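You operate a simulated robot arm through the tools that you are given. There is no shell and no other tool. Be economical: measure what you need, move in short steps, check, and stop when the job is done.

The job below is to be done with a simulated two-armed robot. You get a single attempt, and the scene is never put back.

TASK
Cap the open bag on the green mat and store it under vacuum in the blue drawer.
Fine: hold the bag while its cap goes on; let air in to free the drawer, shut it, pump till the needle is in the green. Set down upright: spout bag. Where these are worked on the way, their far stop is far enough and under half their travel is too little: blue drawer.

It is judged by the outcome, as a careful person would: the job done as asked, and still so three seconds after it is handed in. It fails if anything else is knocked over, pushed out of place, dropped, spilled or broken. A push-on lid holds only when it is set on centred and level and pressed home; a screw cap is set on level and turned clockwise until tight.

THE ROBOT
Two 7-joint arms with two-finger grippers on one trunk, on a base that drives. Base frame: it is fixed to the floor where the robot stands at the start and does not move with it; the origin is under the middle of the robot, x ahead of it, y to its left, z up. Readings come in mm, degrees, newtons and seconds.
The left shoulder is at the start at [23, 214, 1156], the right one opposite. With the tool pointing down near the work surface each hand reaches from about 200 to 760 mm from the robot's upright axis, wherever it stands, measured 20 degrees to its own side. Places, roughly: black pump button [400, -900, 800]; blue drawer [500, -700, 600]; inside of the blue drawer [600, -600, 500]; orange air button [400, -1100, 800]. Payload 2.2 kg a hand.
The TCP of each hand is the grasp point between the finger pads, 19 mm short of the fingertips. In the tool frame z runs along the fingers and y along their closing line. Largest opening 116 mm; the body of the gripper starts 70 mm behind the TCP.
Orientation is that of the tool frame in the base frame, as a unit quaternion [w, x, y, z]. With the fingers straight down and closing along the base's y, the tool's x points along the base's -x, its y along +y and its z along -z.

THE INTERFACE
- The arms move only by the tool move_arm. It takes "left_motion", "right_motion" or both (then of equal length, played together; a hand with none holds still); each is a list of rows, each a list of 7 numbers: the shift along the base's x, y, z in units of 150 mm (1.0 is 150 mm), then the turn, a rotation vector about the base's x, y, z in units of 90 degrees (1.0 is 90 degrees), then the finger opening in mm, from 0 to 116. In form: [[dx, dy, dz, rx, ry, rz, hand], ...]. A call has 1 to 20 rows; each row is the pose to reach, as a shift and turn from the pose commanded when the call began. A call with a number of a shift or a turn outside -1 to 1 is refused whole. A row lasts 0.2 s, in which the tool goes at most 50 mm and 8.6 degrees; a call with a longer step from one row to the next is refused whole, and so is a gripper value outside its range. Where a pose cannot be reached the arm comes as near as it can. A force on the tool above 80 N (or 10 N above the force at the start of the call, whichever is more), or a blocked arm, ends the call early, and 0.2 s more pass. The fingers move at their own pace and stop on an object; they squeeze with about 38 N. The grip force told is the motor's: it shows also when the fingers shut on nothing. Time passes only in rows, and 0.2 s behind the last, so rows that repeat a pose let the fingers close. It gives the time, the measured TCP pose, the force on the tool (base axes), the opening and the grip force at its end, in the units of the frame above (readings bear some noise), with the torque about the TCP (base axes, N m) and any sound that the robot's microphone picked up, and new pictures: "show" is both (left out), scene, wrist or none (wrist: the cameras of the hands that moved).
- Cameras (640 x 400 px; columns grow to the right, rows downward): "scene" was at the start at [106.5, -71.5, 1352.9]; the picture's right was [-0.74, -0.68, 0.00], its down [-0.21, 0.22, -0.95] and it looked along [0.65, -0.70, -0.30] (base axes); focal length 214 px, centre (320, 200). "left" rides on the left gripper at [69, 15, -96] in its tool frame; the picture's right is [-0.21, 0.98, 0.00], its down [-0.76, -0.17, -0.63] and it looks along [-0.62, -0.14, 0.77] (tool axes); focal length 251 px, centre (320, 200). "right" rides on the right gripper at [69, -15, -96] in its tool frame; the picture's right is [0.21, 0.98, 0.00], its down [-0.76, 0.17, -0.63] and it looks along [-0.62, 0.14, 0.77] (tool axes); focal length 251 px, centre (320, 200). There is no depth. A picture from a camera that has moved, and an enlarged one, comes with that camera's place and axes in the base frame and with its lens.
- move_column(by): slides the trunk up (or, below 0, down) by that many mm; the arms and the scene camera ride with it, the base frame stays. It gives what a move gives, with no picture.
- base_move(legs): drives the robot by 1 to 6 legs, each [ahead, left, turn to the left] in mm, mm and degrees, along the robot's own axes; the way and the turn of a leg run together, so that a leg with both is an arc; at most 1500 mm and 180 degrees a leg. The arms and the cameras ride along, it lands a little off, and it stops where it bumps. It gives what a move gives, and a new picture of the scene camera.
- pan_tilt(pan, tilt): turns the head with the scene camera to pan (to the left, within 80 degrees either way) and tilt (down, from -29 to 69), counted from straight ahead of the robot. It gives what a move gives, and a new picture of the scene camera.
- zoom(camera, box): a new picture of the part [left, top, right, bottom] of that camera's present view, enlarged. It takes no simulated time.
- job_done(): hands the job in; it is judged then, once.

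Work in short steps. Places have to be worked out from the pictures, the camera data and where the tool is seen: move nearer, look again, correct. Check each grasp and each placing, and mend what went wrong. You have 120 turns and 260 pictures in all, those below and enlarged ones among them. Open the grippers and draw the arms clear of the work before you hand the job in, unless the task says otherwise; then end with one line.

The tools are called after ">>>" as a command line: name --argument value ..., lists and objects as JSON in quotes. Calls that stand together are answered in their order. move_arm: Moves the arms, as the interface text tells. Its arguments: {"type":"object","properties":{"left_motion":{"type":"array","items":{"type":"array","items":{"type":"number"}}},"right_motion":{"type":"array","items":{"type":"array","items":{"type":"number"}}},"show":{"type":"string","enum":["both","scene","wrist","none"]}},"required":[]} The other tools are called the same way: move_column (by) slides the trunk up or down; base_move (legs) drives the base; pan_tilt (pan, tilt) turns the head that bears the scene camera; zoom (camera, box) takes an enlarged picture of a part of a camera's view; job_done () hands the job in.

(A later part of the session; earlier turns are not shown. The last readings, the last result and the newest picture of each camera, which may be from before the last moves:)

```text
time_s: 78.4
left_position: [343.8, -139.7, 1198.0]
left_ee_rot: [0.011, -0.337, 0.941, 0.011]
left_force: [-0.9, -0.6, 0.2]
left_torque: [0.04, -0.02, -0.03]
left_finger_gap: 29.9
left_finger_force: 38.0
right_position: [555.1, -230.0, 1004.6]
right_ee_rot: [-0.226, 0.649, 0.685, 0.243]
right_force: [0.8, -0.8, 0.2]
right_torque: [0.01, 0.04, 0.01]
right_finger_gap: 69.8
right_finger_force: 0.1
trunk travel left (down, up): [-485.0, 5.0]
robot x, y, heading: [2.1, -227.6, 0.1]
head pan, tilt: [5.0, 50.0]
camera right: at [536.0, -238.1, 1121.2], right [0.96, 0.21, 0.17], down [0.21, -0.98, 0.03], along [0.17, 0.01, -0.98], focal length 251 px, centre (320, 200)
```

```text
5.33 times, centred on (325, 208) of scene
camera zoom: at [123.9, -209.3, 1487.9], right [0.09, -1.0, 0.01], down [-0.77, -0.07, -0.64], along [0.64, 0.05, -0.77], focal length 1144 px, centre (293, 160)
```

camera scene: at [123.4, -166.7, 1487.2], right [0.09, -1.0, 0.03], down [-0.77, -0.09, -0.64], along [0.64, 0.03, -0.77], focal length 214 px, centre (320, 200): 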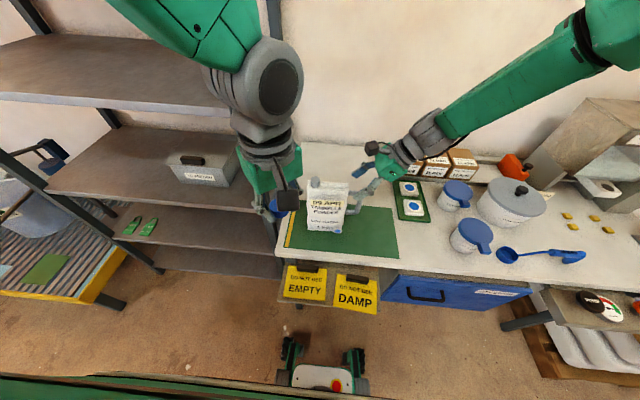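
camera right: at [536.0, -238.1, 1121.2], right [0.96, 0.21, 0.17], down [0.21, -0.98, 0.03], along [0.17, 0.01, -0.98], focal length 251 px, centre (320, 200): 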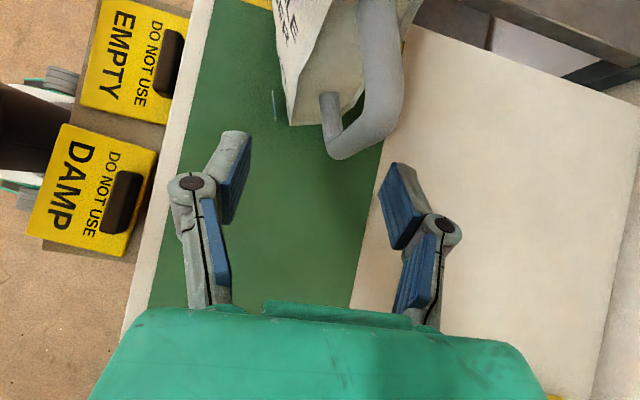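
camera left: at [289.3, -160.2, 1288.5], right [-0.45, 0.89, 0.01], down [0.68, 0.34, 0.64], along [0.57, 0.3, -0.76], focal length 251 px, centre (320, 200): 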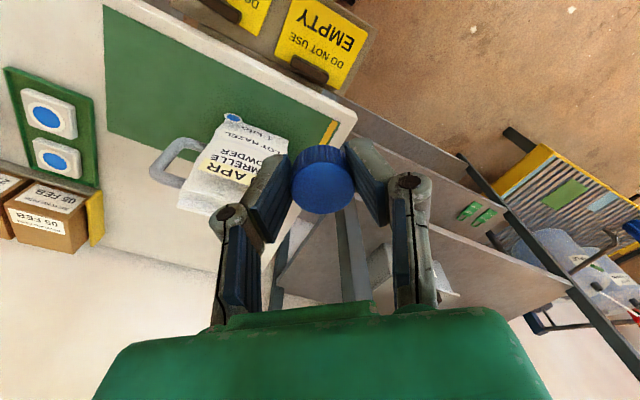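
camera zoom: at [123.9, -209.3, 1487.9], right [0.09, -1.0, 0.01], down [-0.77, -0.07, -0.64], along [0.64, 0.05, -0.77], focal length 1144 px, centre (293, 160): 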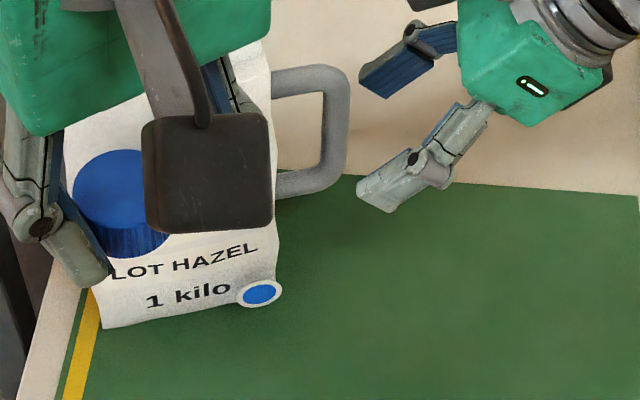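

Geometry says the handle is ~20 mm beyond the fingertips, yet it moved with the hand. I back off 30 mm to see whether the bag stays.

>>> move_arm --right_motion '[[0, -0.04, 0.03, 0, 0, 0, 70], [0, -0.08, 0.06, 0, 0, 0, 70], [0, -0.12, 0.09, 0, 0, 0, 70], [0, -0.16, 0.12, 0, 0, 0, 70], [0, -0.2, 0.15, 0, 0, 0, 70], [0, -0.2, 0.15, 0, 0, 0, 70], [0, -0.2, 0.15, 0, 0, 0, 70], [0, -0.2, 0.15, 0, 0, 0, 70]]' --show "wrist"

>>> zoom --camera "scene" --box '[260, 140, 420, 240]'

```text
time_s: 80.2
left_position: [345.4, -113.7, 1194.7]
left_ee_rot: [0.007, -0.338, 0.941, 0.004]
left_force: [-1.2, 0.0, 0.4]
left_torque: [0.04, -0.04, 0.03]
left_finger_gap: 29.7
left_finger_force: 37.7
right_position: [555.1, -237.1, 1025.7]
right_ee_rot: [-0.222, 0.65, 0.688, 0.236]
right_force: [-0.5, -0.3, -1.4]
right_torque: [-0.09, -0.04, -0.02]
right_finger_gap: 69.9
right_finger_force: 0.1
trunk travel left (down, up): [-485.0, 5.0]
robot x, y, heading: [4.1, -223.5, 0.1]
head pan, tilt: [5.0, 50.0]
camera right: at [535.5, -244.2, 1141.6], right [0.96, 0.21, 0.17], down [0.21, -0.98, 0.04], along [0.17, -0.01, -0.99], focal length 251 px, centre (320, 200)
```

right: 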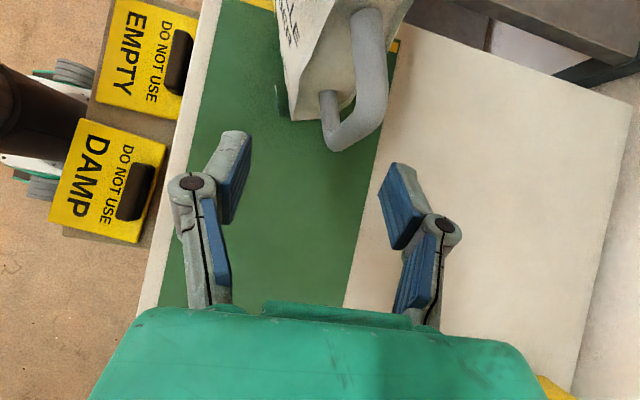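

```text
4.00 times, centred on (340, 190) of scene
camera zoom: at [125.0, -178.6, 1486.7], right [0.09, -1.0, 0.02], down [-0.77, -0.09, -0.64], along [0.64, 0.04, -0.77], focal length 858 px, centre (240, 240)
```

zoom: 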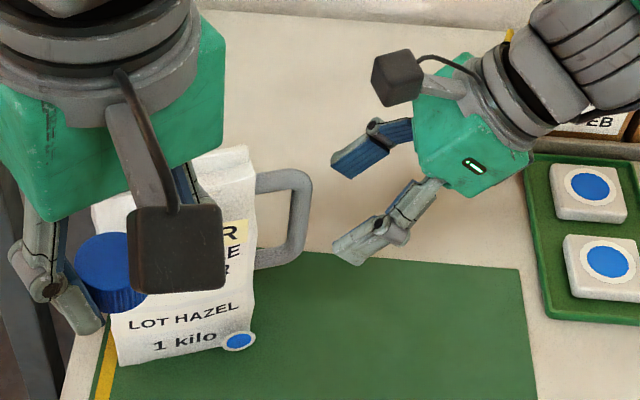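

The bag stayed, so the body's sway (both hands shift 25 mm together) must have pushed it earlier. I wait for rest, then lower the trunk to make the robot stiffer.

>>> move_arm --right_motion '[[0, -0.02, 0.02, 0, 0, 0, 70], [0, -0.04, 0.04, 0, 0, 0, 70], [0, -0.04, 0.04, 0, 0, 0, 70], [0, -0.04, 0.04, 0, 0, 0, 70], [0, -0.04, 0.04, 0, 0, 0, 70]]' --show "none"

>>> move_arm --right_motion '[[0, 0, 0, 0, 0, 0, 70], [0, 0, 0, 0, 0, 0, 70], [0, 0, 0, 0, 0, 0, 70]]' --show "none"

>>> move_arm --right_motion '[[0, 0, 0, 0, 0, 0, 70], [0, 0, 0, 0, 0, 0, 70], [0, 0, 0, 0, 0, 0, 70]]' --show "none"

>>> move_arm --right_motion '[[0, 0, 0, 0, 0, 0, 70], [0, 0, 0, 0, 0, 0, 70], [0, 0, 0, 0, 0, 0, 70], [0, 0, 0, 0, 0, 0, 70], [0, 0, 0, 0, 0, 0, 70], [0, 0, 0, 0, 0, 0, 70]]' --show "none"

```text
time_s: 81.6
left_position: [342.5, -139.5, 1196.6]
left_ee_rot: [0.011, -0.337, 0.941, 0.009]
left_force: [0.8, 0.1, -0.3]
left_torque: [-0.01, 0.0, 0.01]
left_finger_gap: 30.1
left_finger_force: 37.9
right_position: [554.1, -270.9, 1032.1]
right_ee_rot: [-0.225, 0.651, 0.684, 0.241]
right_force: [-0.8, 0.3, 0.2]
right_torque: [0.01, 0.0, -0.01]
right_finger_gap: 70.2
right_finger_force: 0.0
trunk travel left (down, up): [-485.0, 5.0]
robot x, y, heading: [2.0, -235.3, 0.2]
head pan, tilt: [5.0, 50.0]
stopped in row 5 (right hand): the arm was blocked; the commanded pose is now the measured one
```

```text
time_s: 82.6
left_position: [339.2, -111.8, 1195.6]
left_ee_rot: [0.01, -0.337, 0.942, -0.005]
left_force: [0.1, 0.0, -0.8]
left_torque: [-0.09, -0.02, 0.03]
left_finger_gap: 30.1
left_finger_force: 37.9
right_position: [551.2, -246.5, 1034.6]
right_ee_rot: [-0.214, 0.653, 0.688, 0.233]
right_force: [-0.4, 0.3, -0.4]
right_torque: [-0.08, -0.04, 0.0]
right_finger_gap: 69.7
right_finger_force: 0.0
trunk travel left (down, up): [-485.0, 5.0]
robot x, y, heading: [4.0, -236.2, 0.0]
head pan, tilt: [5.0, 50.0]
stopped in row 3 (right hand): the arm was blocked; the commanded pose is now the measured one
```

```text
time_s: 83.4
left_position: [341.5, -142.2, 1197.6]
left_ee_rot: [0.014, -0.335, 0.942, 0.006]
left_force: [-0.6, -0.3, -0.4]
left_torque: [0.02, 0.0, 0.0]
left_finger_gap: 29.7
left_finger_force: 38.0
right_position: [552.7, -274.8, 1033.5]
right_ee_rot: [-0.222, 0.652, 0.685, 0.24]
right_force: [0.3, -0.2, 0.3]
right_torque: [0.04, 0.02, 0.01]
right_finger_gap: 70.3
right_finger_force: 0.2
trunk travel left (down, up): [-485.0, 5.0]
robot x, y, heading: [3.5, -236.1, -0.0]
head pan, tilt: [5.0, 50.0]
```

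```text
time_s: 84.8
left_position: [339.1, -124.1, 1195.5]
left_ee_rot: [0.012, -0.336, 0.942, 0.0]
left_force: [-0.3, 0.7, -0.5]
left_torque: [-0.01, -0.03, 0.02]
left_finger_gap: 29.9
left_finger_force: 38.3
right_position: [551.4, -259.4, 1034.3]
right_ee_rot: [-0.217, 0.653, 0.686, 0.236]
right_force: [0.5, -0.3, 0.3]
right_torque: [-0.02, -0.05, -0.02]
right_finger_gap: 69.9
right_finger_force: 0.0
trunk travel left (down, up): [-485.0, 5.0]
robot x, y, heading: [6.2, -241.8, 0.0]
head pan, tilt: [5.0, 50.0]
```

It's an underdamped oscillation with the trunk at the top. I withdraw the right hand (tool vertical again), then lower the trunk well.

>>> move_arm --right_motion '[[0, -0.1, 0.08, 0, 0, 0, 70], [0, -0.2, 0.18, 0, 0, 0, 70], [-0.05, -0.3, 0.3, -0.04, 0, 0, 70], [-0.1, -0.4, 0.4, -0.1, 0, 0, 70], [-0.2, -0.5, 0.5, -0.17, 0, 0, 70], [-0.3, -0.6, 0.6, -0.25, 0, 0, 70], [-0.4, -0.7, 0.7, -0.32, 0, 0, 70], [-0.5, -0.8, 0.8, -0.39, 0, 0, 70], [-0.6, -0.88, 0.9, -0.43, 0, 0, 70], [-0.7, -0.95, 1.0, -0.43, 0, 0, 70], [-0.8, -1.0, 1.0, -0.43, 0, 0, 70], [-0.9, -1.0, 1.0, -0.43, 0, 0, 70], [-1.0, -1.0, 1.0, -0.43, 0, 0, 70]]' --show "none"

>>> move_arm --right_motion '[[0, 0, 0, 0, 0, 0, 70], [0, 0, 0, 0, 0, 0, 70], [0, 0, 0, 0, 0, 0, 70], [0, 0, 0, 0, 0, 0, 70], [0, 0, 0, 0, 0, 0, 70], [0, 0, 0, 0, 0, 0, 70]]' --show "scene"

```text
time_s: 87.6
left_position: [338.0, -122.7, 1196.6]
left_ee_rot: [0.013, -0.335, 0.942, -0.001]
left_force: [-0.7, -0.4, 0.0]
left_torque: [-0.04, -0.04, 0.01]
left_finger_gap: 29.8
left_finger_force: 37.7
right_position: [398.9, -406.8, 1186.8]
right_ee_rot: [0.015, 0.686, 0.727, -0.007]
right_force: [-1.0, 0.6, 0.2]
right_torque: [0.0, -0.01, -0.01]
right_finger_gap: 69.9
right_finger_force: 0.0
trunk travel left (down, up): [-485.0, 5.0]
robot x, y, heading: [2.2, -240.8, 0.1]
head pan, tilt: [5.0, 50.0]
```

```text
time_s: 89.0
left_position: [339.8, -138.9, 1198.1]
left_ee_rot: [0.014, -0.335, 0.942, 0.006]
left_force: [0.2, -1.2, -0.5]
left_torque: [0.04, -0.03, 0.02]
left_finger_gap: 29.9
left_finger_force: 37.9
right_position: [403.2, -428.8, 1186.0]
right_ee_rot: [-0.011, 0.699, 0.715, 0.013]
right_force: [0.0, -0.5, 0.7]
right_torque: [0.02, 0.02, -0.01]
right_finger_gap: 69.8
right_finger_force: 0.0
trunk travel left (down, up): [-485.0, 5.0]
robot x, y, heading: [6.3, -243.0, -0.2]
head pan, tilt: [5.0, 50.0]
camera scene: at [122.9, -271.5, 1487.9], right [0.08, -1.0, -0.03], down [-0.77, -0.05, -0.64], along [0.64, 0.07, -0.77], focal length 214 px, centre (320, 200)
```

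scene: 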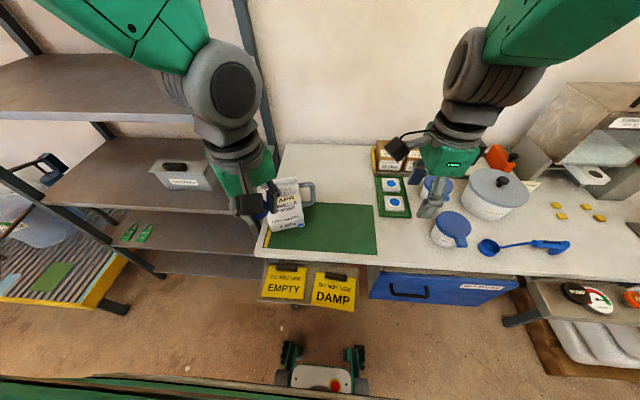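

I raise both hands a bit, then lower the trunk by 285 mm.

>>> move_arm --left_motion '[[0, 0, 0.1, 0, 0, 0, 20], [0, 0, 0.2, 0, 0, 0, 20], [0, 0, 0.3, 0, 0, 0, 20], [0, 0, 0.4, 0, 0, 0, 20], [0, 0, 0.5, 0, 0, 0, 20], [0, 0, 0.6, 0, 0, 0, 20], [0, 0, 0.6, 0, 0, 0, 20]]' --right_motion '[[0, 0, 0.1, 0, 0, 0, 70], [0, 0, 0.2, 0, 0, 0, 70], [0, 0, 0.3, 0, 0, 0, 70], [0, 0, 0.4, 0, 0, 0, 70], [0, 0, 0.5, 0, 0, 0, 70], [0, 0, 0.6, 0, 0, 0, 70], [0, 0, 0.6, 0, 0, 0, 70]]' --show "none"

>>> move_column --by -285

>>> move_arm --right_motion '[[0, 0, 0, 0, 0, 0, 70], [0, 0, 0, 0, 0, 0, 70], [0, 0, 0, 0, 0, 0, 70], [0, 0, 0, 0, 0, 0, 70], [0, 0, 0, 0, 0, 0, 70], [0, 0, 0, 0, 0, 0, 70]]' --show "both"

```text
time_s: 90.8
left_position: [337.5, -190.7, 1289.1]
left_ee_rot: [0.021, -0.331, 0.943, 0.021]
left_force: [-1.1, -0.3, -0.7]
left_torque: [0.07, 0.01, -0.04]
left_finger_gap: 30.0
left_finger_force: 38.1
right_position: [398.0, -474.1, 1267.0]
right_ee_rot: [-0.005, 0.69, 0.723, 0.011]
right_force: [-0.7, -1.6, -0.4]
right_torque: [0.05, 0.0, -0.06]
right_finger_gap: 69.9
right_finger_force: 0.0
trunk travel left (down, up): [-485.0, 5.0]
robot x, y, heading: [2.9, -250.1, -0.5]
head pan, tilt: [5.0, 50.0]
stopped in row 7 (left hand): the arm was blocked; the commanded pose is now the measured one
```

```text
time_s: 93.7
left_position: [337.7, -126.2, 1001.2]
left_ee_rot: [0.012, -0.335, 0.942, -0.002]
left_force: [-0.6, 0.7, 0.4]
left_torque: [-0.1, -0.01, 0.0]
left_finger_gap: 29.6
left_finger_force: 38.1
right_position: [398.7, -407.9, 992.2]
right_ee_rot: [0.014, 0.688, 0.725, -0.006]
right_force: [0.0, 1.2, -0.6]
right_torque: [-0.09, -0.02, -0.03]
right_finger_gap: 70.1
right_finger_force: 0.1
trunk travel left (down, up): [-200.0, 290.0]
robot x, y, heading: [3.9, -242.1, 0.2]
head pan, tilt: [5.0, 50.0]
```

```text
time_s: 95.3
left_position: [336.5, -149.4, 1002.5]
left_ee_rot: [0.016, -0.332, 0.943, 0.003]
left_force: [0.1, 1.2, -0.8]
left_torque: [-0.09, -0.03, -0.03]
left_finger_gap: 29.8
left_finger_force: 37.9
right_position: [396.4, -432.1, 990.1]
right_ee_rot: [0.009, 0.691, 0.723, -0.002]
right_force: [-0.7, 1.5, 0.3]
right_torque: [-0.08, -0.01, 0.02]
right_finger_gap: 70.1
right_finger_force: 0.0
trunk travel left (down, up): [-200.0, 290.0]
robot x, y, heading: [3.1, -257.2, -0.1]
head pan, tilt: [5.0, 50.0]
stopped in row 6 (right hand): the arm was blocked; the commanded pose is now the measured one
camera scene: at [121.4, -253.4, 1203.4], right [0.09, -1.0, 0.0], down [-0.76, -0.06, -0.64], along [0.64, 0.06, -0.77], focal length 214 px, centre (320, 200)
camera right: at [376.5, -363.8, 1085.4], right [0.97, 0.26, 0.01], down [0.19, -0.74, 0.65], along [0.17, -0.62, -0.76], focal length 251 px, centre (320, 200)
```

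scene: 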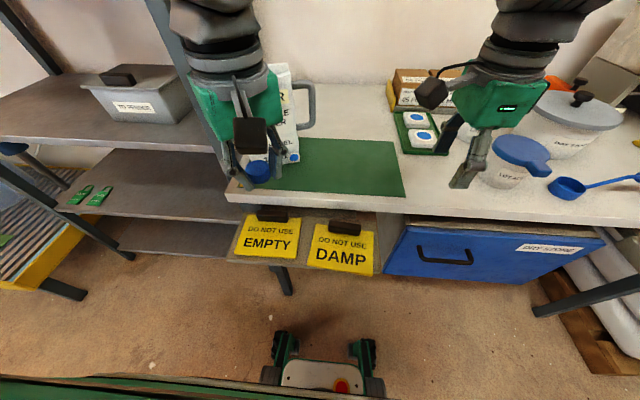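
right: 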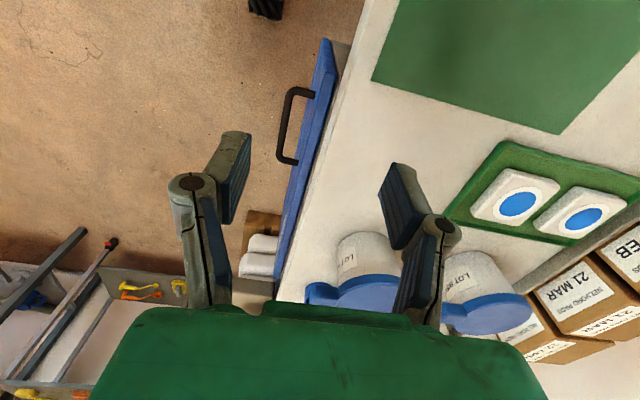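

I sample a few seconds to see whether it is calmer now.

>>> move_arm --right_motion '[[0, 0, 0, 0, 0, 0, 70], [0, 0, 0, 0, 0, 0, 70], [0, 0, 0, 0, 0, 0, 70], [0, 0, 0, 0, 0, 0, 70], [0, 0, 0, 0, 0, 0, 70], [0, 0, 0, 0, 0, 0, 70], [0, 0, 0, 0, 0, 0, 70], [0, 0, 0, 0, 0, 0, 70], [0, 0, 0, 0, 0, 0, 70], [0, 0, 0, 0, 0, 0, 70], [0, 0, 0, 0, 0, 0, 70], [0, 0, 0, 0, 0, 0, 70]]' --show "none"

>>> move_arm --right_motion '[[0, 0, 0, 0, 0, 0, 70], [0, 0, 0, 0, 0, 0, 70]]' --show "none"

>>> move_arm --right_motion '[[0, 0, 0, 0, 0, 0, 70], [0, 0, 0, 0, 0, 0, 70]]' --show "none"

```text
time_s: 98.1
left_position: [335.4, -141.9, 1003.8]
left_ee_rot: [0.014, -0.334, 0.943, 0.002]
left_force: [0.7, 0.4, 0.9]
left_torque: [-0.01, -0.02, 0.0]
left_finger_gap: 29.9
left_finger_force: 38.2
right_position: [395.0, -425.7, 991.7]
right_ee_rot: [0.012, 0.69, 0.723, -0.002]
right_force: [-0.5, 0.7, -0.3]
right_torque: [0.0, 0.02, 0.01]
right_finger_gap: 69.9
right_finger_force: 0.1
trunk travel left (down, up): [-200.0, 290.0]
robot x, y, heading: [1.3, -248.3, 0.0]
head pan, tilt: [5.0, 50.0]
stopped in row 12 (right hand): the arm was blocked; the commanded pose is now the measured one
```

```text
time_s: 98.7
left_position: [333.7, -133.7, 1002.9]
left_ee_rot: [0.015, -0.333, 0.943, -0.001]
left_force: [-0.2, 0.7, -0.3]
left_torque: [-0.08, 0.0, 0.0]
left_finger_gap: 30.1
left_finger_force: 38.4
right_position: [396.2, -417.5, 993.1]
right_ee_rot: [0.013, 0.688, 0.725, -0.003]
right_force: [-0.2, 1.7, -0.7]
right_torque: [-0.05, 0.01, 0.03]
right_finger_gap: 69.9
right_finger_force: 0.0
trunk travel left (down, up): [-200.0, 290.0]
robot x, y, heading: [5.8, -248.7, -0.3]
head pan, tilt: [5.0, 50.0]
```

```text
time_s: 99.3
left_position: [334.5, -164.1, 1004.8]
left_ee_rot: [0.019, -0.333, 0.943, 0.01]
left_force: [0.5, -0.3, -0.1]
left_torque: [0.04, 0.02, -0.01]
left_finger_gap: 29.8
left_finger_force: 37.7
right_position: [395.8, -447.5, 987.0]
right_ee_rot: [0.004, 0.69, 0.723, 0.004]
right_force: [0.4, -0.2, 0.1]
right_torque: [0.07, 0.0, -0.01]
right_finger_gap: 70.1
right_finger_force: 0.1
trunk travel left (down, up): [-200.0, 290.0]
robot x, y, heading: [3.4, -254.2, -0.0]
head pan, tilt: [5.0, 50.0]
```

Persistent oscillation suggests the left elbow rubs on the rack post (it only happens near it). I raise the right hand and drive 100 mm to the right, away from the rack.

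>>> move_arm --right_motion '[[0, 0, 0.15, 0, 0, 0, 70], [0, 0, 0.3, 0, 0, 0, 70], [0, 0, 0.45, 0, 0, 0, 70], [0, 0, 0.6, 0, 0, 0, 70], [0, 0, 0.75, 0, 0, 0, 70], [0, 0, 0.8, 0, 0, 0, 70]]' --show "none"

>>> base_move --legs '[[0, -100, 0]]'

>>> move_arm --right_motion '[[0, 0, 0, 0, 0, 0, 70], [0, 0, 0, 0, 0, 0, 70], [0, 0, 0, 0, 0, 0, 70], [0, 0, 0, 0, 0, 0, 70], [0, 0, 0, 0, 0, 0, 70], [0, 0, 0, 0, 0, 0, 70], [0, 0, 0, 0, 0, 0, 70], [0, 0, 0, 0, 0, 0, 70], [0, 0, 0, 0, 0, 0, 70], [0, 0, 0, 0, 0, 0, 70], [0, 0, 0, 0, 0, 0, 70], [0, 0, 0, 0, 0, 0, 70]]' --show "none"

>>> move_arm --right_motion '[[0, 0, 0, 0, 0, 0, 70], [0, 0, 0, 0, 0, 0, 70], [0, 0, 0, 0, 0, 0, 70]]' --show "both"

```text
time_s: 100.7
left_position: [334.9, -158.6, 1004.5]
left_ee_rot: [0.017, -0.334, 0.942, 0.007]
left_force: [0.5, 0.1, -0.2]
left_torque: [0.04, -0.01, 0.01]
left_finger_gap: 29.9
left_finger_force: 38.2
right_position: [396.9, -440.9, 1109.9]
right_ee_rot: [0.005, 0.69, 0.723, 0.003]
right_force: [-0.2, 0.3, -0.5]
right_torque: [0.07, 0.02, -0.01]
right_finger_gap: 70.0
right_finger_force: 0.1
trunk travel left (down, up): [-200.0, 290.0]
robot x, y, heading: [1.5, -253.8, 0.2]
head pan, tilt: [5.0, 50.0]
```

```text
time_s: 101.8
left_position: [334.6, -207.5, 1001.2]
left_ee_rot: [0.01, -0.336, 0.942, -0.012]
left_force: [-0.5, 1.4, 0.0]
left_torque: [-0.15, 0.02, -0.01]
left_finger_gap: 30.0
left_finger_force: 38.1
right_position: [396.3, -485.5, 1115.7]
right_ee_rot: [0.02, 0.687, 0.726, -0.012]
right_force: [1.1, 2.2, 0.2]
right_torque: [-0.2, -0.01, 0.03]
right_finger_gap: 69.8
right_finger_force: 0.1
trunk travel left (down, up): [-200.0, 290.0]
robot x, y, heading: [2.1, -341.4, 0.0]
head pan, tilt: [5.0, 50.0]
camera scene: at [122.1, -304.8, 1202.8], right [0.09, -1.0, 0.03], down [-0.76, -0.08, -0.64], along [0.64, 0.04, -0.77], focal length 214 px, centre (320, 200)
```

scene: 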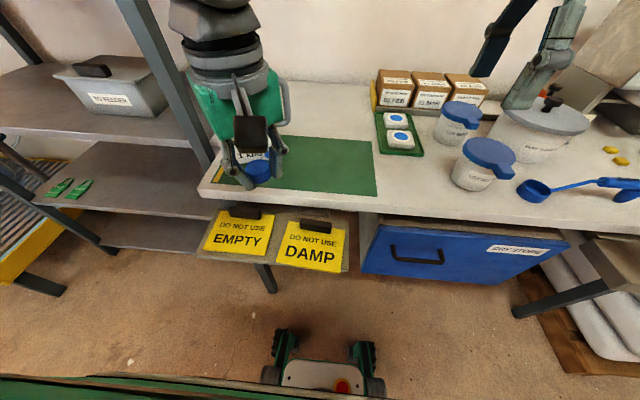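

```text
time_s: 104.6
left_position: [330.9, -238.9, 1006.3]
left_ee_rot: [0.018, -0.337, 0.941, 0.004]
left_force: [0.1, -2.0, 0.1]
left_torque: [0.06, -0.05, -0.01]
left_finger_gap: 29.9
left_finger_force: 37.9
right_position: [392.8, -520.9, 1111.9]
right_ee_rot: [0.009, 0.687, 0.727, 0.003]
right_force: [-1.1, -1.3, 0.3]
right_torque: [0.07, -0.02, 0.01]
right_finger_gap: 70.0
right_finger_force: 0.0
trunk travel left (down, up): [-200.0, 290.0]
robot x, y, heading: [2.7, -336.5, 0.2]
head pan, tilt: [5.0, 50.0]
stopped in row 12 (right hand): the arm was blocked; the commanded pose is now the measured one
```

```text
time_s: 105.4
left_position: [332.9, -233.4, 1005.3]
left_ee_rot: [0.016, -0.337, 0.941, 0.002]
left_force: [0.0, -0.2, 0.3]
left_torque: [0.03, 0.03, -0.02]
left_finger_gap: 30.3
left_finger_force: 38.1
right_position: [393.1, -515.2, 1112.2]
right_ee_rot: [0.01, 0.687, 0.726, 0.002]
right_force: [0.6, -0.9, 0.3]
right_torque: [0.01, -0.02, 0.04]
right_finger_gap: 69.9
right_finger_force: 0.0
trunk travel left (down, up): [-200.0, 290.0]
robot x, y, heading: [2.0, -333.9, -0.0]
head pan, tilt: [5.0, 50.0]
camera scene: at [122.4, -324.5, 1203.3], right [0.09, -1.0, 0.0], down [-0.76, -0.07, -0.64], along [0.64, 0.05, -0.77], focal length 214 px, centre (320, 200)
camera right: at [372.5, -446.8, 1206.2], right [0.96, 0.27, 0.01], down [0.2, -0.74, 0.65], along [0.18, -0.62, -0.76], focal length 251 px, centre (320, 200)
```

scene: 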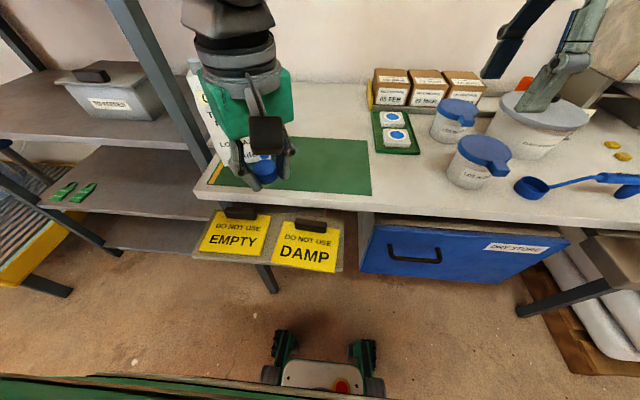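
right: 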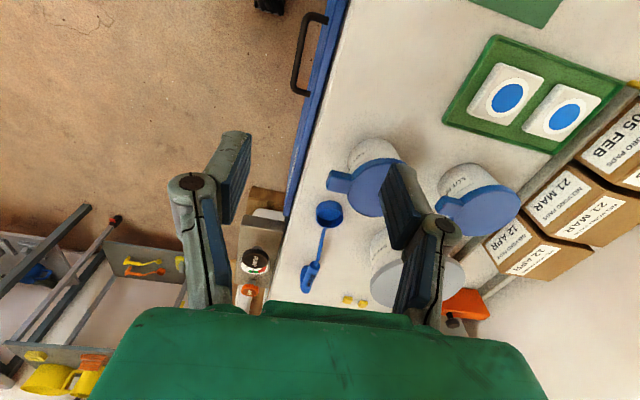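

It calms down here, so the rack was the culprit. I raise the trunk by 150 mm (to keep the right forearm above the pots) and move the left hand with the cap out of the camera's way.

>>> move_column --by 150

>>> move_arm --left_motion '[[-0.02, 0, 0.1, 0, 0, 0, 20], [-0.04, 0, 0.2, 0, 0, 0, 20], [-0.06, -0.05, 0.3, 0, 0, 0, 20], [-0.08, -0.1, 0.3, 0, 0, 0, 20], [-0.1, -0.2, 0.3, 0, 0, 0, 20], [-0.12, -0.3, 0.3, 0, 0, 0, 20], [-0.14, -0.4, 0.3, 0, 0, 0, 20], [-0.16, -0.5, 0.3, 0, 0, 0, 20], [-0.16, -0.5, 0.3, 0, 0, 0, 20], [-0.16, -0.5, 0.3, 0, 0, 0, 20], [-0.16, -0.5, 0.3, 0, 0, 0, 20], [-0.16, -0.5, 0.3, 0, 0, 0, 20]]' --show "scene"

>>> zoom --camera "scene" --box '[160, 110, 320, 210]'

```text
time_s: 107.2
left_position: [332.5, -236.2, 1155.6]
left_ee_rot: [0.016, -0.336, 0.942, 0.004]
left_force: [-0.4, 0.1, 0.0]
left_torque: [0.07, 0.02, 0.01]
left_finger_gap: 29.9
left_finger_force: 37.9
right_position: [392.4, -517.9, 1262.0]
right_ee_rot: [0.011, 0.687, 0.726, 0.001]
right_force: [0.7, -0.2, 0.4]
right_torque: [0.04, 0.01, 0.03]
right_finger_gap: 70.2
right_finger_force: 0.0
trunk travel left (down, up): [-350.0, 140.0]
robot x, y, heading: [2.2, -337.5, 0.1]
head pan, tilt: [5.0, 50.0]
```

```text
time_s: 109.8
left_position: [312.2, -287.6, 1201.3]
left_ee_rot: [0.011, -0.345, 0.939, -0.007]
left_force: [0.3, 0.2, 0.4]
left_torque: [-0.03, 0.0, 0.01]
left_finger_gap: 29.8
left_finger_force: 37.5
right_position: [393.4, -496.1, 1264.1]
right_ee_rot: [0.016, 0.686, 0.727, -0.003]
right_force: [0.9, 0.4, 0.3]
right_torque: [0.01, 0.01, -0.01]
right_finger_gap: 70.0
right_finger_force: 0.0
trunk travel left (down, up): [-350.0, 140.0]
robot x, y, heading: [3.0, -336.3, 0.3]
head pan, tilt: [5.0, 50.0]
camera scene: at [126.3, -315.3, 1358.3], right [-0.09, -1.0, 0.02], down [-0.72, 0.05, -0.69], along [0.69, -0.08, -0.72], focal length 214 px, centre (320, 200)
```

scene: 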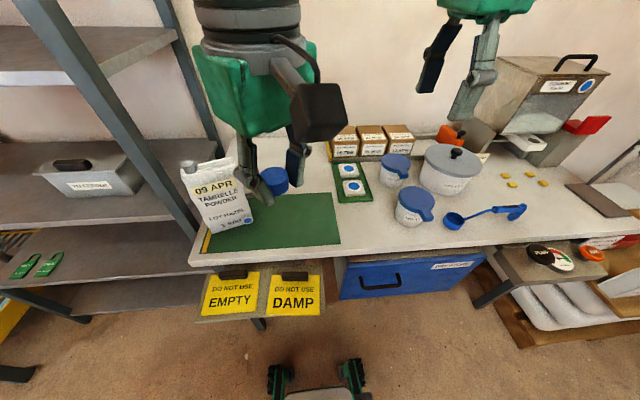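

```text
4.00 times, centred on (240, 160) of scene
camera zoom: at [126.3, -315.3, 1358.3], right [-0.09, -1.0, 0.02], down [-0.72, 0.05, -0.69], along [0.69, -0.08, -0.72], focal length 858 px, centre (640, 360)
```

zoom: 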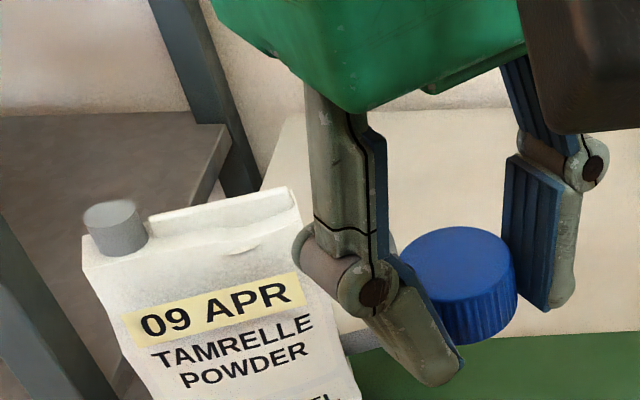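

The scene camera got turned: the left arm touches the head when the hand comes too near the midline. So I move the left hand outwards again and re-aim the head.

>>> move_arm --left_motion '[[0, 0.07, 0.05, 0, 0, 0, 20], [0, 0.15, 0.1, 0, 0, 0, 20], [0, 0.25, 0.15, 0, 0, 0, 20], [0, 0.35, 0.2, 0, 0, 0, 20], [0, 0.45, 0.25, 0, 0, 0, 20], [0, 0.55, 0.3, 0, 0, 0, 20], [0, 0.6, 0.3, 0, 0, 0, 20], [0, 0.6, 0.3, 0, 0, 0, 20], [0, 0.6, 0.3, 0, 0, 0, 20]]' --show "none"

>>> pan_tilt --pan 10 --tilt 50

>>> move_arm --left_motion '[[0, 0, 0, 0, 0, 0, 20], [0, 0, 0, 0, 0, 0, 20], [0, 0, 0, 0, 0, 0, 20], [0, 0, 0, 0, 0, 0, 20], [0, 0, 0, 0, 0, 0, 20], [0, 0, 0, 0, 0, 0, 20], [0, 0, 0, 0, 0, 0, 20], [0, 0, 0, 0, 0, 0, 20], [0, 0, 0, 0, 0, 0, 20], [0, 0, 0, 0, 0, 0, 20]]' --show "none"

>>> zoom --camera "scene" --box '[160, 90, 360, 215]'

```text
time_s: 112.0
left_position: [306.2, -250.4, 1247.6]
left_ee_rot: [0.021, -0.335, 0.942, 0.012]
left_force: [0.4, -1.0, 0.1]
left_torque: [0.03, -0.01, 0.02]
left_finger_gap: 29.9
left_finger_force: 38.1
right_position: [390.3, -547.3, 1259.5]
right_ee_rot: [0.004, 0.689, 0.725, 0.008]
right_force: [-0.5, -0.7, -0.5]
right_torque: [0.02, -0.03, -0.04]
right_finger_gap: 70.2
right_finger_force: 0.0
trunk travel left (down, up): [-350.0, 140.0]
robot x, y, heading: [3.9, -344.7, -0.1]
head pan, tilt: [5.0, 50.0]
stopped in row 9 (left hand): the arm was blocked; the commanded pose is now the measured one
```

```text
time_s: 112.7
left_position: [306.1, -266.6, 1249.1]
left_ee_rot: [0.023, -0.335, 0.942, 0.016]
left_force: [-0.7, -1.6, 0.5]
left_torque: [0.07, -0.02, 0.03]
left_finger_gap: 30.0
left_finger_force: 38.2
right_position: [390.4, -563.7, 1257.3]
right_ee_rot: [0.001, 0.69, 0.724, 0.012]
right_force: [0.0, -0.8, -0.4]
right_torque: [0.09, 0.0, 0.01]
right_finger_gap: 70.0
right_finger_force: 0.1
trunk travel left (down, up): [-350.0, 140.0]
robot x, y, heading: [5.7, -351.5, -0.1]
head pan, tilt: [10.0, 50.0]
camera scene: at [121.8, -356.1, 1353.5], right [0.17, -0.98, -0.01], down [-0.76, -0.12, -0.64], along [0.63, 0.12, -0.77], focal length 214 px, centre (320, 200)
```

scene: 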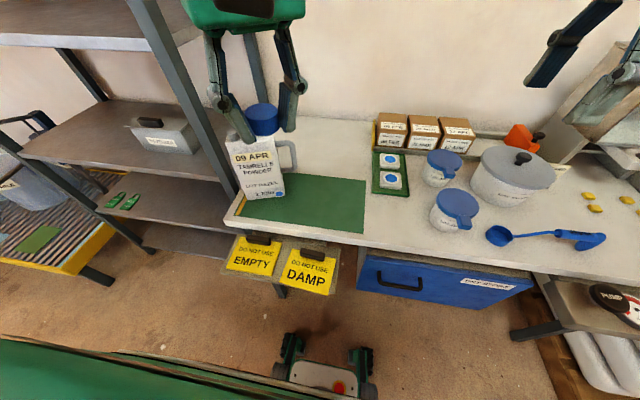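

```text
time_s: 115.0
left_position: [304.2, -158.5, 1240.1]
left_ee_rot: [0.01, -0.338, 0.941, -0.021]
left_force: [-0.7, 1.2, 0.6]
left_torque: [-0.15, 0.04, -0.01]
left_finger_gap: 29.9
left_finger_force: 38.4
right_position: [389.0, -451.5, 1270.3]
right_ee_rot: [0.03, 0.685, 0.728, -0.017]
right_force: [-0.8, 2.5, -0.7]
right_torque: [-0.21, -0.06, 0.02]
right_finger_gap: 70.0
right_finger_force: 0.0
trunk travel left (down, up): [-350.0, 140.0]
robot x, y, heading: [4.6, -330.4, 0.3]
head pan, tilt: [10.0, 50.0]
stopped in row 10 (left hand): the arm was blocked; the commanded pose is now the measured one
```

```text
3.20 times, centred on (260, 152) of scene
camera zoom: at [122.0, -268.9, 1351.8], right [0.18, -0.98, 0.04], down [-0.76, -0.16, -0.64], along [0.63, 0.09, -0.77], focal length 686 px, centre (512, 352)
```

zoom: 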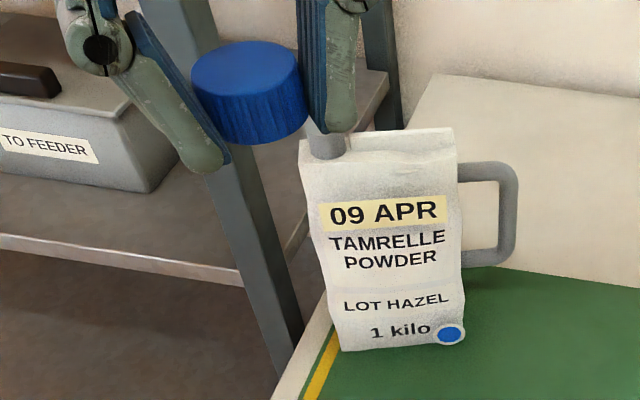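

Strong swaying again. I let time pass without arm commands (column step of 0) and sample.

>>> move_column --by 0

>>> move_column --by -1

>>> move_column --by 1

>>> move_column --by -1

>>> move_column --by 1

>>> move_column --by -1

>>> move_column --by 1

```text
time_s: 115.5
left_position: [302.9, -244.1, 1247.3]
left_ee_rot: [0.021, -0.334, 0.942, 0.01]
left_force: [-1.2, -0.8, -0.3]
left_torque: [0.05, -0.04, 0.02]
left_finger_gap: 30.0
left_finger_force: 38.4
right_position: [388.7, -537.6, 1260.0]
right_ee_rot: [0.005, 0.688, 0.726, 0.006]
right_force: [0.3, -0.2, 1.2]
right_torque: [0.06, 0.03, -0.03]
right_finger_gap: 69.8
right_finger_force: 0.2
trunk travel left (down, up): [-350.0, 140.0]
robot x, y, heading: [3.2, -344.2, 0.2]
head pan, tilt: [10.0, 50.0]
```

```text
time_s: 116.1
left_position: [303.5, -179.9, 1240.8]
left_ee_rot: [0.01, -0.335, 0.942, -0.014]
left_force: [-1.0, 0.0, 0.5]
left_torque: [-0.03, 0.0, -0.03]
left_finger_gap: 30.0
left_finger_force: 38.2
right_position: [388.4, -473.3, 1266.1]
right_ee_rot: [0.022, 0.687, 0.726, -0.01]
right_force: [0.0, 0.4, -0.9]
right_torque: [-0.1, -0.03, -0.02]
right_finger_gap: 70.1
right_finger_force: 0.0
trunk travel left (down, up): [-349.0, 141.0]
robot x, y, heading: [0.8, -333.9, 0.1]
head pan, tilt: [10.0, 50.0]
```

```text
time_s: 116.6
left_position: [301.7, -206.8, 1243.1]
left_ee_rot: [0.016, -0.335, 0.942, -0.003]
left_force: [-0.2, -0.5, 0.5]
left_torque: [0.04, -0.03, -0.01]
left_finger_gap: 30.0
left_finger_force: 38.1
right_position: [386.6, -500.9, 1265.0]
right_ee_rot: [0.014, 0.686, 0.727, -0.002]
right_force: [-0.6, -0.8, 0.6]
right_torque: [-0.02, -0.03, 0.02]
right_finger_gap: 69.7
right_finger_force: 0.1
trunk travel left (down, up): [-350.0, 140.0]
robot x, y, heading: [5.0, -335.9, -0.1]
head pan, tilt: [10.0, 50.0]
```

```text
time_s: 117.1
left_position: [300.9, -220.9, 1245.7]
left_ee_rot: [0.017, -0.334, 0.942, 0.0]
left_force: [-0.3, 0.0, 0.1]
left_torque: [0.0, -0.04, 0.01]
left_finger_gap: 29.7
left_finger_force: 38.3
right_position: [386.6, -514.2, 1262.7]
right_ee_rot: [0.014, 0.687, 0.726, 0.001]
right_force: [0.3, -0.7, 1.1]
right_torque: [-0.02, -0.04, 0.02]
right_finger_gap: 69.8
right_finger_force: 0.0
trunk travel left (down, up): [-349.0, 141.0]
robot x, y, heading: [5.6, -339.9, 0.1]
head pan, tilt: [10.0, 50.0]
```

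```text
time_s: 117.6
left_position: [299.5, -168.5, 1243.2]
left_ee_rot: [0.012, -0.336, 0.942, -0.016]
left_force: [-1.1, 0.3, 0.8]
left_torque: [-0.01, -0.01, 0.01]
left_finger_gap: 29.6
left_finger_force: 38.3
right_position: [384.8, -460.0, 1269.8]
right_ee_rot: [0.026, 0.685, 0.728, -0.011]
right_force: [-1.0, 0.4, -0.4]
right_torque: [-0.06, 0.03, 0.01]
right_finger_gap: 70.1
right_finger_force: 0.0
trunk travel left (down, up): [-350.0, 140.0]
robot x, y, heading: [2.2, -327.3, 0.1]
head pan, tilt: [10.0, 50.0]
```

```text
time_s: 118.1
left_position: [301.3, -255.5, 1248.2]
left_ee_rot: [0.023, -0.334, 0.942, 0.011]
left_force: [0.1, -0.7, -0.3]
left_torque: [0.02, -0.02, -0.05]
left_finger_gap: 29.7
left_finger_force: 38.0
right_position: [386.4, -550.5, 1260.5]
right_ee_rot: [0.005, 0.688, 0.726, 0.01]
right_force: [-0.4, -0.9, -0.1]
right_torque: [0.16, 0.02, 0.02]
right_finger_gap: 70.1
right_finger_force: 0.1
trunk travel left (down, up): [-349.0, 141.0]
robot x, y, heading: [2.6, -347.6, 0.2]
head pan, tilt: [10.0, 50.0]
```

```text
time_s: 118.6
left_position: [302.5, -142.4, 1241.0]
left_ee_rot: [0.01, -0.337, 0.941, -0.026]
left_force: [0.8, -0.8, 0.7]
left_torque: [-0.13, 0.08, -0.03]
left_finger_gap: 29.9
left_finger_force: 37.9
right_position: [388.2, -434.0, 1272.0]
right_ee_rot: [0.031, 0.685, 0.728, -0.019]
right_force: [0.3, 1.6, 0.0]
right_torque: [-0.19, -0.06, -0.02]
right_finger_gap: 70.1
right_finger_force: 0.0
trunk travel left (down, up): [-350.0, 140.0]
robot x, y, heading: [3.9, -325.1, -0.1]
head pan, tilt: [10.0, 50.0]
```

The oscillation feeds itself—probably the folded left arm pressing on head or body. I unfold the left arm: forward and down to a pose like the earlier calm one.

>>> move_arm --left_motion '[[0.08, 0, -0.1, 0, 0, 0, 20], [0.16, 0, -0.2, 0, 0, 0, 20], [0.24, 0, -0.3, 0, 0, 0, 20], [0.32, 0, -0.4, 0, 0, 0, 20], [0.4, 0, -0.5, 0, 0, 0, 20], [0.45, 0, -0.6, 0, 0, 0, 20], [0.5, 0, -0.7, 0, 0, 0, 20], [0.5, 0, -0.8, 0, 0, 0, 20]]' --show "none"

>>> pan_tilt --pan 0 --tilt 40

>>> move_column --by -1

>>> move_column --by 1

>>> move_column --by -1

>>> move_column --by 1

```text
time_s: 120.6
left_position: [377.8, -142.6, 1118.6]
left_ee_rot: [0.007, -0.337, 0.941, -0.026]
left_force: [0.5, -0.2, -1.1]
left_torque: [-0.05, 0.13, -0.01]
left_finger_gap: 29.9
left_finger_force: 38.3
right_position: [387.9, -429.8, 1272.1]
right_ee_rot: [0.034, 0.685, 0.728, -0.018]
right_force: [0.4, -0.1, -0.2]
right_torque: [0.02, -0.06, -0.01]
right_finger_gap: 70.2
right_finger_force: 0.0
trunk travel left (down, up): [-350.0, 140.0]
robot x, y, heading: [8.9, -318.6, -0.2]
head pan, tilt: [10.0, 50.0]
stopped in row 8 (left hand): the arm was blocked; the commanded pose is now the measured one
```

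```text
time_s: 121.3
left_position: [377.5, -134.9, 1118.9]
left_ee_rot: [0.007, -0.339, 0.94, -0.027]
left_force: [-1.1, 0.9, 0.1]
left_torque: [-0.12, 0.0, 0.0]
left_finger_gap: 29.8
left_finger_force: 38.0
right_position: [387.3, -421.7, 1272.8]
right_ee_rot: [0.034, 0.684, 0.729, -0.018]
right_force: [0.5, 0.6, -0.6]
right_torque: [-0.11, 0.0, -0.03]
right_finger_gap: 69.8
right_finger_force: 0.0
trunk travel left (down, up): [-350.0, 140.0]
robot x, y, heading: [6.1, -315.7, 0.1]
head pan, tilt: [0.0, 40.0]
camera scene: at [134.0, -292.6, 1367.2], right [0.0, -1.0, 0.02], down [-0.65, -0.01, -0.76], along [0.76, -0.01, -0.65], focal length 214 px, centre (320, 200)
```

scene: 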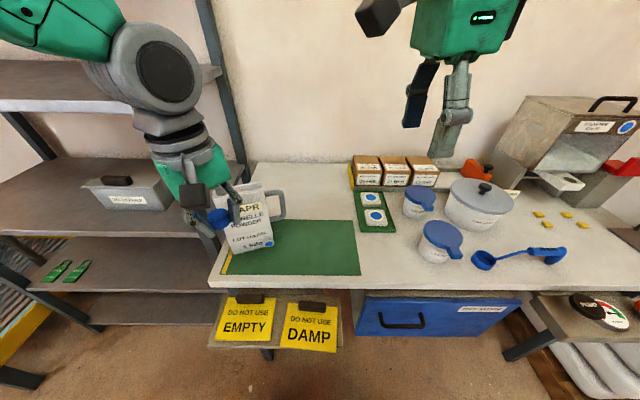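

```text
time_s: 121.8
left_position: [378.1, -226.1, 1127.7]
left_ee_rot: [0.02, -0.335, 0.942, 0.005]
left_force: [0.5, -0.6, 0.0]
left_torque: [0.05, 0.07, -0.01]
left_finger_gap: 30.0
left_finger_force: 38.4
right_position: [386.6, -523.9, 1263.0]
right_ee_rot: [0.009, 0.687, 0.727, 0.005]
right_force: [0.3, -0.5, 1.6]
right_torque: [0.05, -0.02, -0.02]
right_finger_gap: 69.9
right_finger_force: 0.2
trunk travel left (down, up): [-349.0, 141.0]
robot x, y, heading: [7.1, -337.7, -0.1]
head pan, tilt: [0.0, 40.0]
```

```text
time_s: 122.3
left_position: [378.1, -128.5, 1118.3]
left_ee_rot: [0.006, -0.339, 0.94, -0.03]
left_force: [-0.3, 2.4, 0.5]
left_torque: [-0.25, 0.01, 0.03]
left_finger_gap: 29.8
left_finger_force: 37.6
right_position: [388.5, -414.1, 1272.9]
right_ee_rot: [0.036, 0.685, 0.727, -0.022]
right_force: [0.3, 3.5, 0.2]
right_torque: [-0.26, 0.01, -0.01]
right_finger_gap: 69.8
right_finger_force: 0.0
trunk travel left (down, up): [-350.0, 140.0]
robot x, y, heading: [6.0, -315.1, -0.0]
head pan, tilt: [0.0, 40.0]
```

```text
time_s: 122.9
left_position: [376.7, -215.7, 1124.7]
left_ee_rot: [0.017, -0.338, 0.941, 0.002]
left_force: [-0.2, 0.6, -0.3]
left_torque: [-0.05, -0.05, 0.01]
left_finger_gap: 29.9
left_finger_force: 37.8
right_position: [389.2, -512.0, 1262.5]
right_ee_rot: [0.01, 0.686, 0.728, 0.001]
right_force: [0.2, -0.4, -0.6]
right_torque: [0.02, 0.1, -0.01]
right_finger_gap: 69.9
right_finger_force: 0.0
trunk travel left (down, up): [-349.0, 141.0]
robot x, y, heading: [3.9, -335.2, 0.3]
head pan, tilt: [0.0, 40.0]
```

```text
time_s: 123.4
left_position: [376.7, -152.1, 1118.5]
left_ee_rot: [0.007, -0.336, 0.942, -0.021]
left_force: [-1.4, 0.5, -1.1]
left_torque: [-0.02, -0.08, -0.01]
left_finger_gap: 29.9
left_finger_force: 38.5
right_position: [387.0, -442.1, 1268.6]
right_ee_rot: [0.028, 0.686, 0.727, -0.017]
right_force: [0.7, 0.5, -1.2]
right_torque: [-0.05, 0.0, 0.02]
right_finger_gap: 69.7
right_finger_force: 0.0
trunk travel left (down, up): [-350.0, 140.0]
robot x, y, heading: [5.3, -320.8, -0.0]
head pan, tilt: [0.0, 40.0]
```

Elbow estimate (442,-80,1300) coincides with the rack post at about (440,-45): that contact drives the sway. I drive 115 mm to the right, clear of the rack, and sample.

>>> base_move --legs '[[0, -115, 0]]'

>>> move_column --by -1

>>> move_column --by 1

>>> move_column --by -1

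>>> move_column --by 1

>>> move_column --by -1

>>> move_column --by 1

```text
time_s: 124.6
left_position: [377.9, -294.1, 1124.2]
left_ee_rot: [0.014, -0.339, 0.941, -0.013]
left_force: [-0.1, -1.1, -0.2]
left_torque: [0.05, 0.0, 0.03]
left_finger_gap: 30.1
left_finger_force: 37.9
right_position: [387.5, -585.3, 1269.2]
right_ee_rot: [0.022, 0.685, 0.728, -0.008]
right_force: [0.7, -0.2, 0.2]
right_torque: [0.02, 0.01, -0.02]
right_finger_gap: 69.9
right_finger_force: 0.0
trunk travel left (down, up): [-350.0, 140.0]
robot x, y, heading: [7.3, -438.9, -0.2]
head pan, tilt: [0.0, 40.0]
camera scene: at [133.9, -449.5, 1367.4], right [0.0, -1.0, -0.01], down [-0.65, 0.0, -0.76], along [0.76, 0.0, -0.65], focal length 214 px, centre (320, 200)
```

scene: 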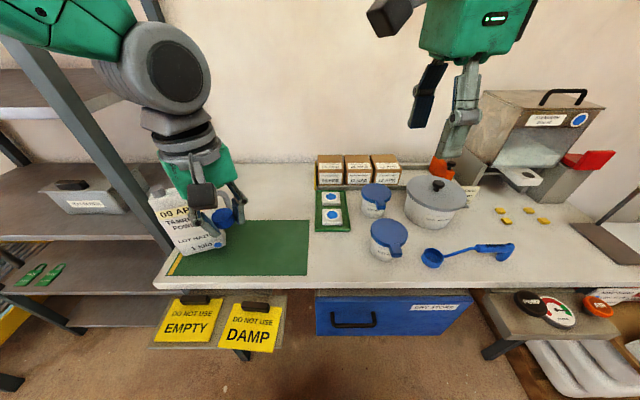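

```text
time_s: 125.1
left_position: [375.4, -289.6, 1122.3]
left_ee_rot: [0.014, -0.337, 0.941, -0.013]
left_force: [-0.3, 0.0, 0.2]
left_torque: [0.01, 0.03, -0.01]
left_finger_gap: 29.6
left_finger_force: 37.7
right_position: [384.7, -581.4, 1269.4]
right_ee_rot: [0.025, 0.685, 0.728, -0.009]
right_force: [-0.3, -0.4, -1.1]
right_torque: [-0.01, 0.05, -0.01]
right_finger_gap: 70.0
right_finger_force: 0.0
trunk travel left (down, up): [-349.0, 141.0]
robot x, y, heading: [6.2, -444.9, -0.1]
head pan, tilt: [0.0, 40.0]
```

```text
time_s: 125.6
left_position: [376.6, -281.5, 1123.6]
left_ee_rot: [0.012, -0.338, 0.941, -0.016]
left_force: [0.6, 0.6, -1.0]
left_torque: [-0.01, -0.05, 0.01]
left_finger_gap: 29.9
left_finger_force: 37.7
right_position: [385.2, -573.6, 1270.4]
right_ee_rot: [0.027, 0.685, 0.728, -0.011]
right_force: [0.1, 0.9, -0.3]
right_torque: [0.01, 0.0, -0.02]
right_finger_gap: 70.0
right_finger_force: 0.1
trunk travel left (down, up): [-350.0, 140.0]
robot x, y, heading: [8.6, -443.8, -0.1]
head pan, tilt: [0.0, 40.0]
```

```text
time_s: 126.1
left_position: [375.7, -293.7, 1122.4]
left_ee_rot: [0.014, -0.337, 0.941, -0.013]
left_force: [-0.5, -0.2, 0.9]
left_torque: [0.03, -0.01, 0.0]
left_finger_gap: 29.8
left_finger_force: 38.2
right_position: [386.1, -584.9, 1269.6]
right_ee_rot: [0.023, 0.686, 0.727, -0.006]
right_force: [0.3, -0.5, -0.9]
right_torque: [0.03, -0.02, 0.02]
right_finger_gap: 70.0
right_finger_force: 0.1
trunk travel left (down, up): [-349.0, 141.0]
robot x, y, heading: [7.7, -440.5, 0.3]
head pan, tilt: [0.0, 40.0]
```

```text
time_s: 126.6
left_position: [375.3, -279.8, 1124.0]
left_ee_rot: [0.012, -0.338, 0.941, -0.017]
left_force: [-0.2, -0.3, -0.4]
left_torque: [0.01, -0.03, 0.0]
left_finger_gap: 29.8
left_finger_force: 38.0
right_position: [384.3, -571.1, 1270.2]
right_ee_rot: [0.027, 0.686, 0.727, -0.011]
right_force: [0.1, -1.0, 0.1]
right_torque: [0.01, 0.02, 0.01]
right_finger_gap: 69.8
right_finger_force: 0.0
trunk travel left (down, up): [-350.0, 140.0]
robot x, y, heading: [4.0, -438.2, 0.1]
head pan, tilt: [0.0, 40.0]
```

```text
time_s: 127.1
left_position: [375.4, -293.7, 1123.3]
left_ee_rot: [0.014, -0.338, 0.941, -0.012]
left_force: [-0.3, -1.0, -0.7]
left_torque: [-0.01, -0.01, 0.01]
left_finger_gap: 30.1
left_finger_force: 37.6
right_position: [384.3, -584.8, 1269.7]
right_ee_rot: [0.023, 0.686, 0.727, -0.007]
right_force: [0.7, -0.3, 0.1]
right_torque: [0.03, -0.02, 0.01]
right_finger_gap: 70.0
right_finger_force: 0.0
trunk travel left (down, up): [-349.0, 141.0]
robot x, y, heading: [6.4, -442.1, -0.0]
head pan, tilt: [0.0, 40.0]
```

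```text
time_s: 127.6
left_position: [375.2, -282.8, 1123.8]
left_ee_rot: [0.014, -0.337, 0.941, -0.017]
left_force: [0.4, 0.7, 0.1]
left_torque: [-0.01, 0.01, 0.03]
left_finger_gap: 30.0
left_finger_force: 37.8
right_position: [384.8, -572.8, 1271.5]
right_ee_rot: [0.027, 0.685, 0.728, -0.01]
right_force: [-0.3, 0.7, 0.3]
right_torque: [-0.02, -0.02, 0.01]
right_finger_gap: 69.7
right_finger_force: 0.1
trunk travel left (down, up): [-350.0, 140.0]
robot x, y, heading: [6.2, -441.5, -0.3]
head pan, tilt: [0.0, 40.0]
```

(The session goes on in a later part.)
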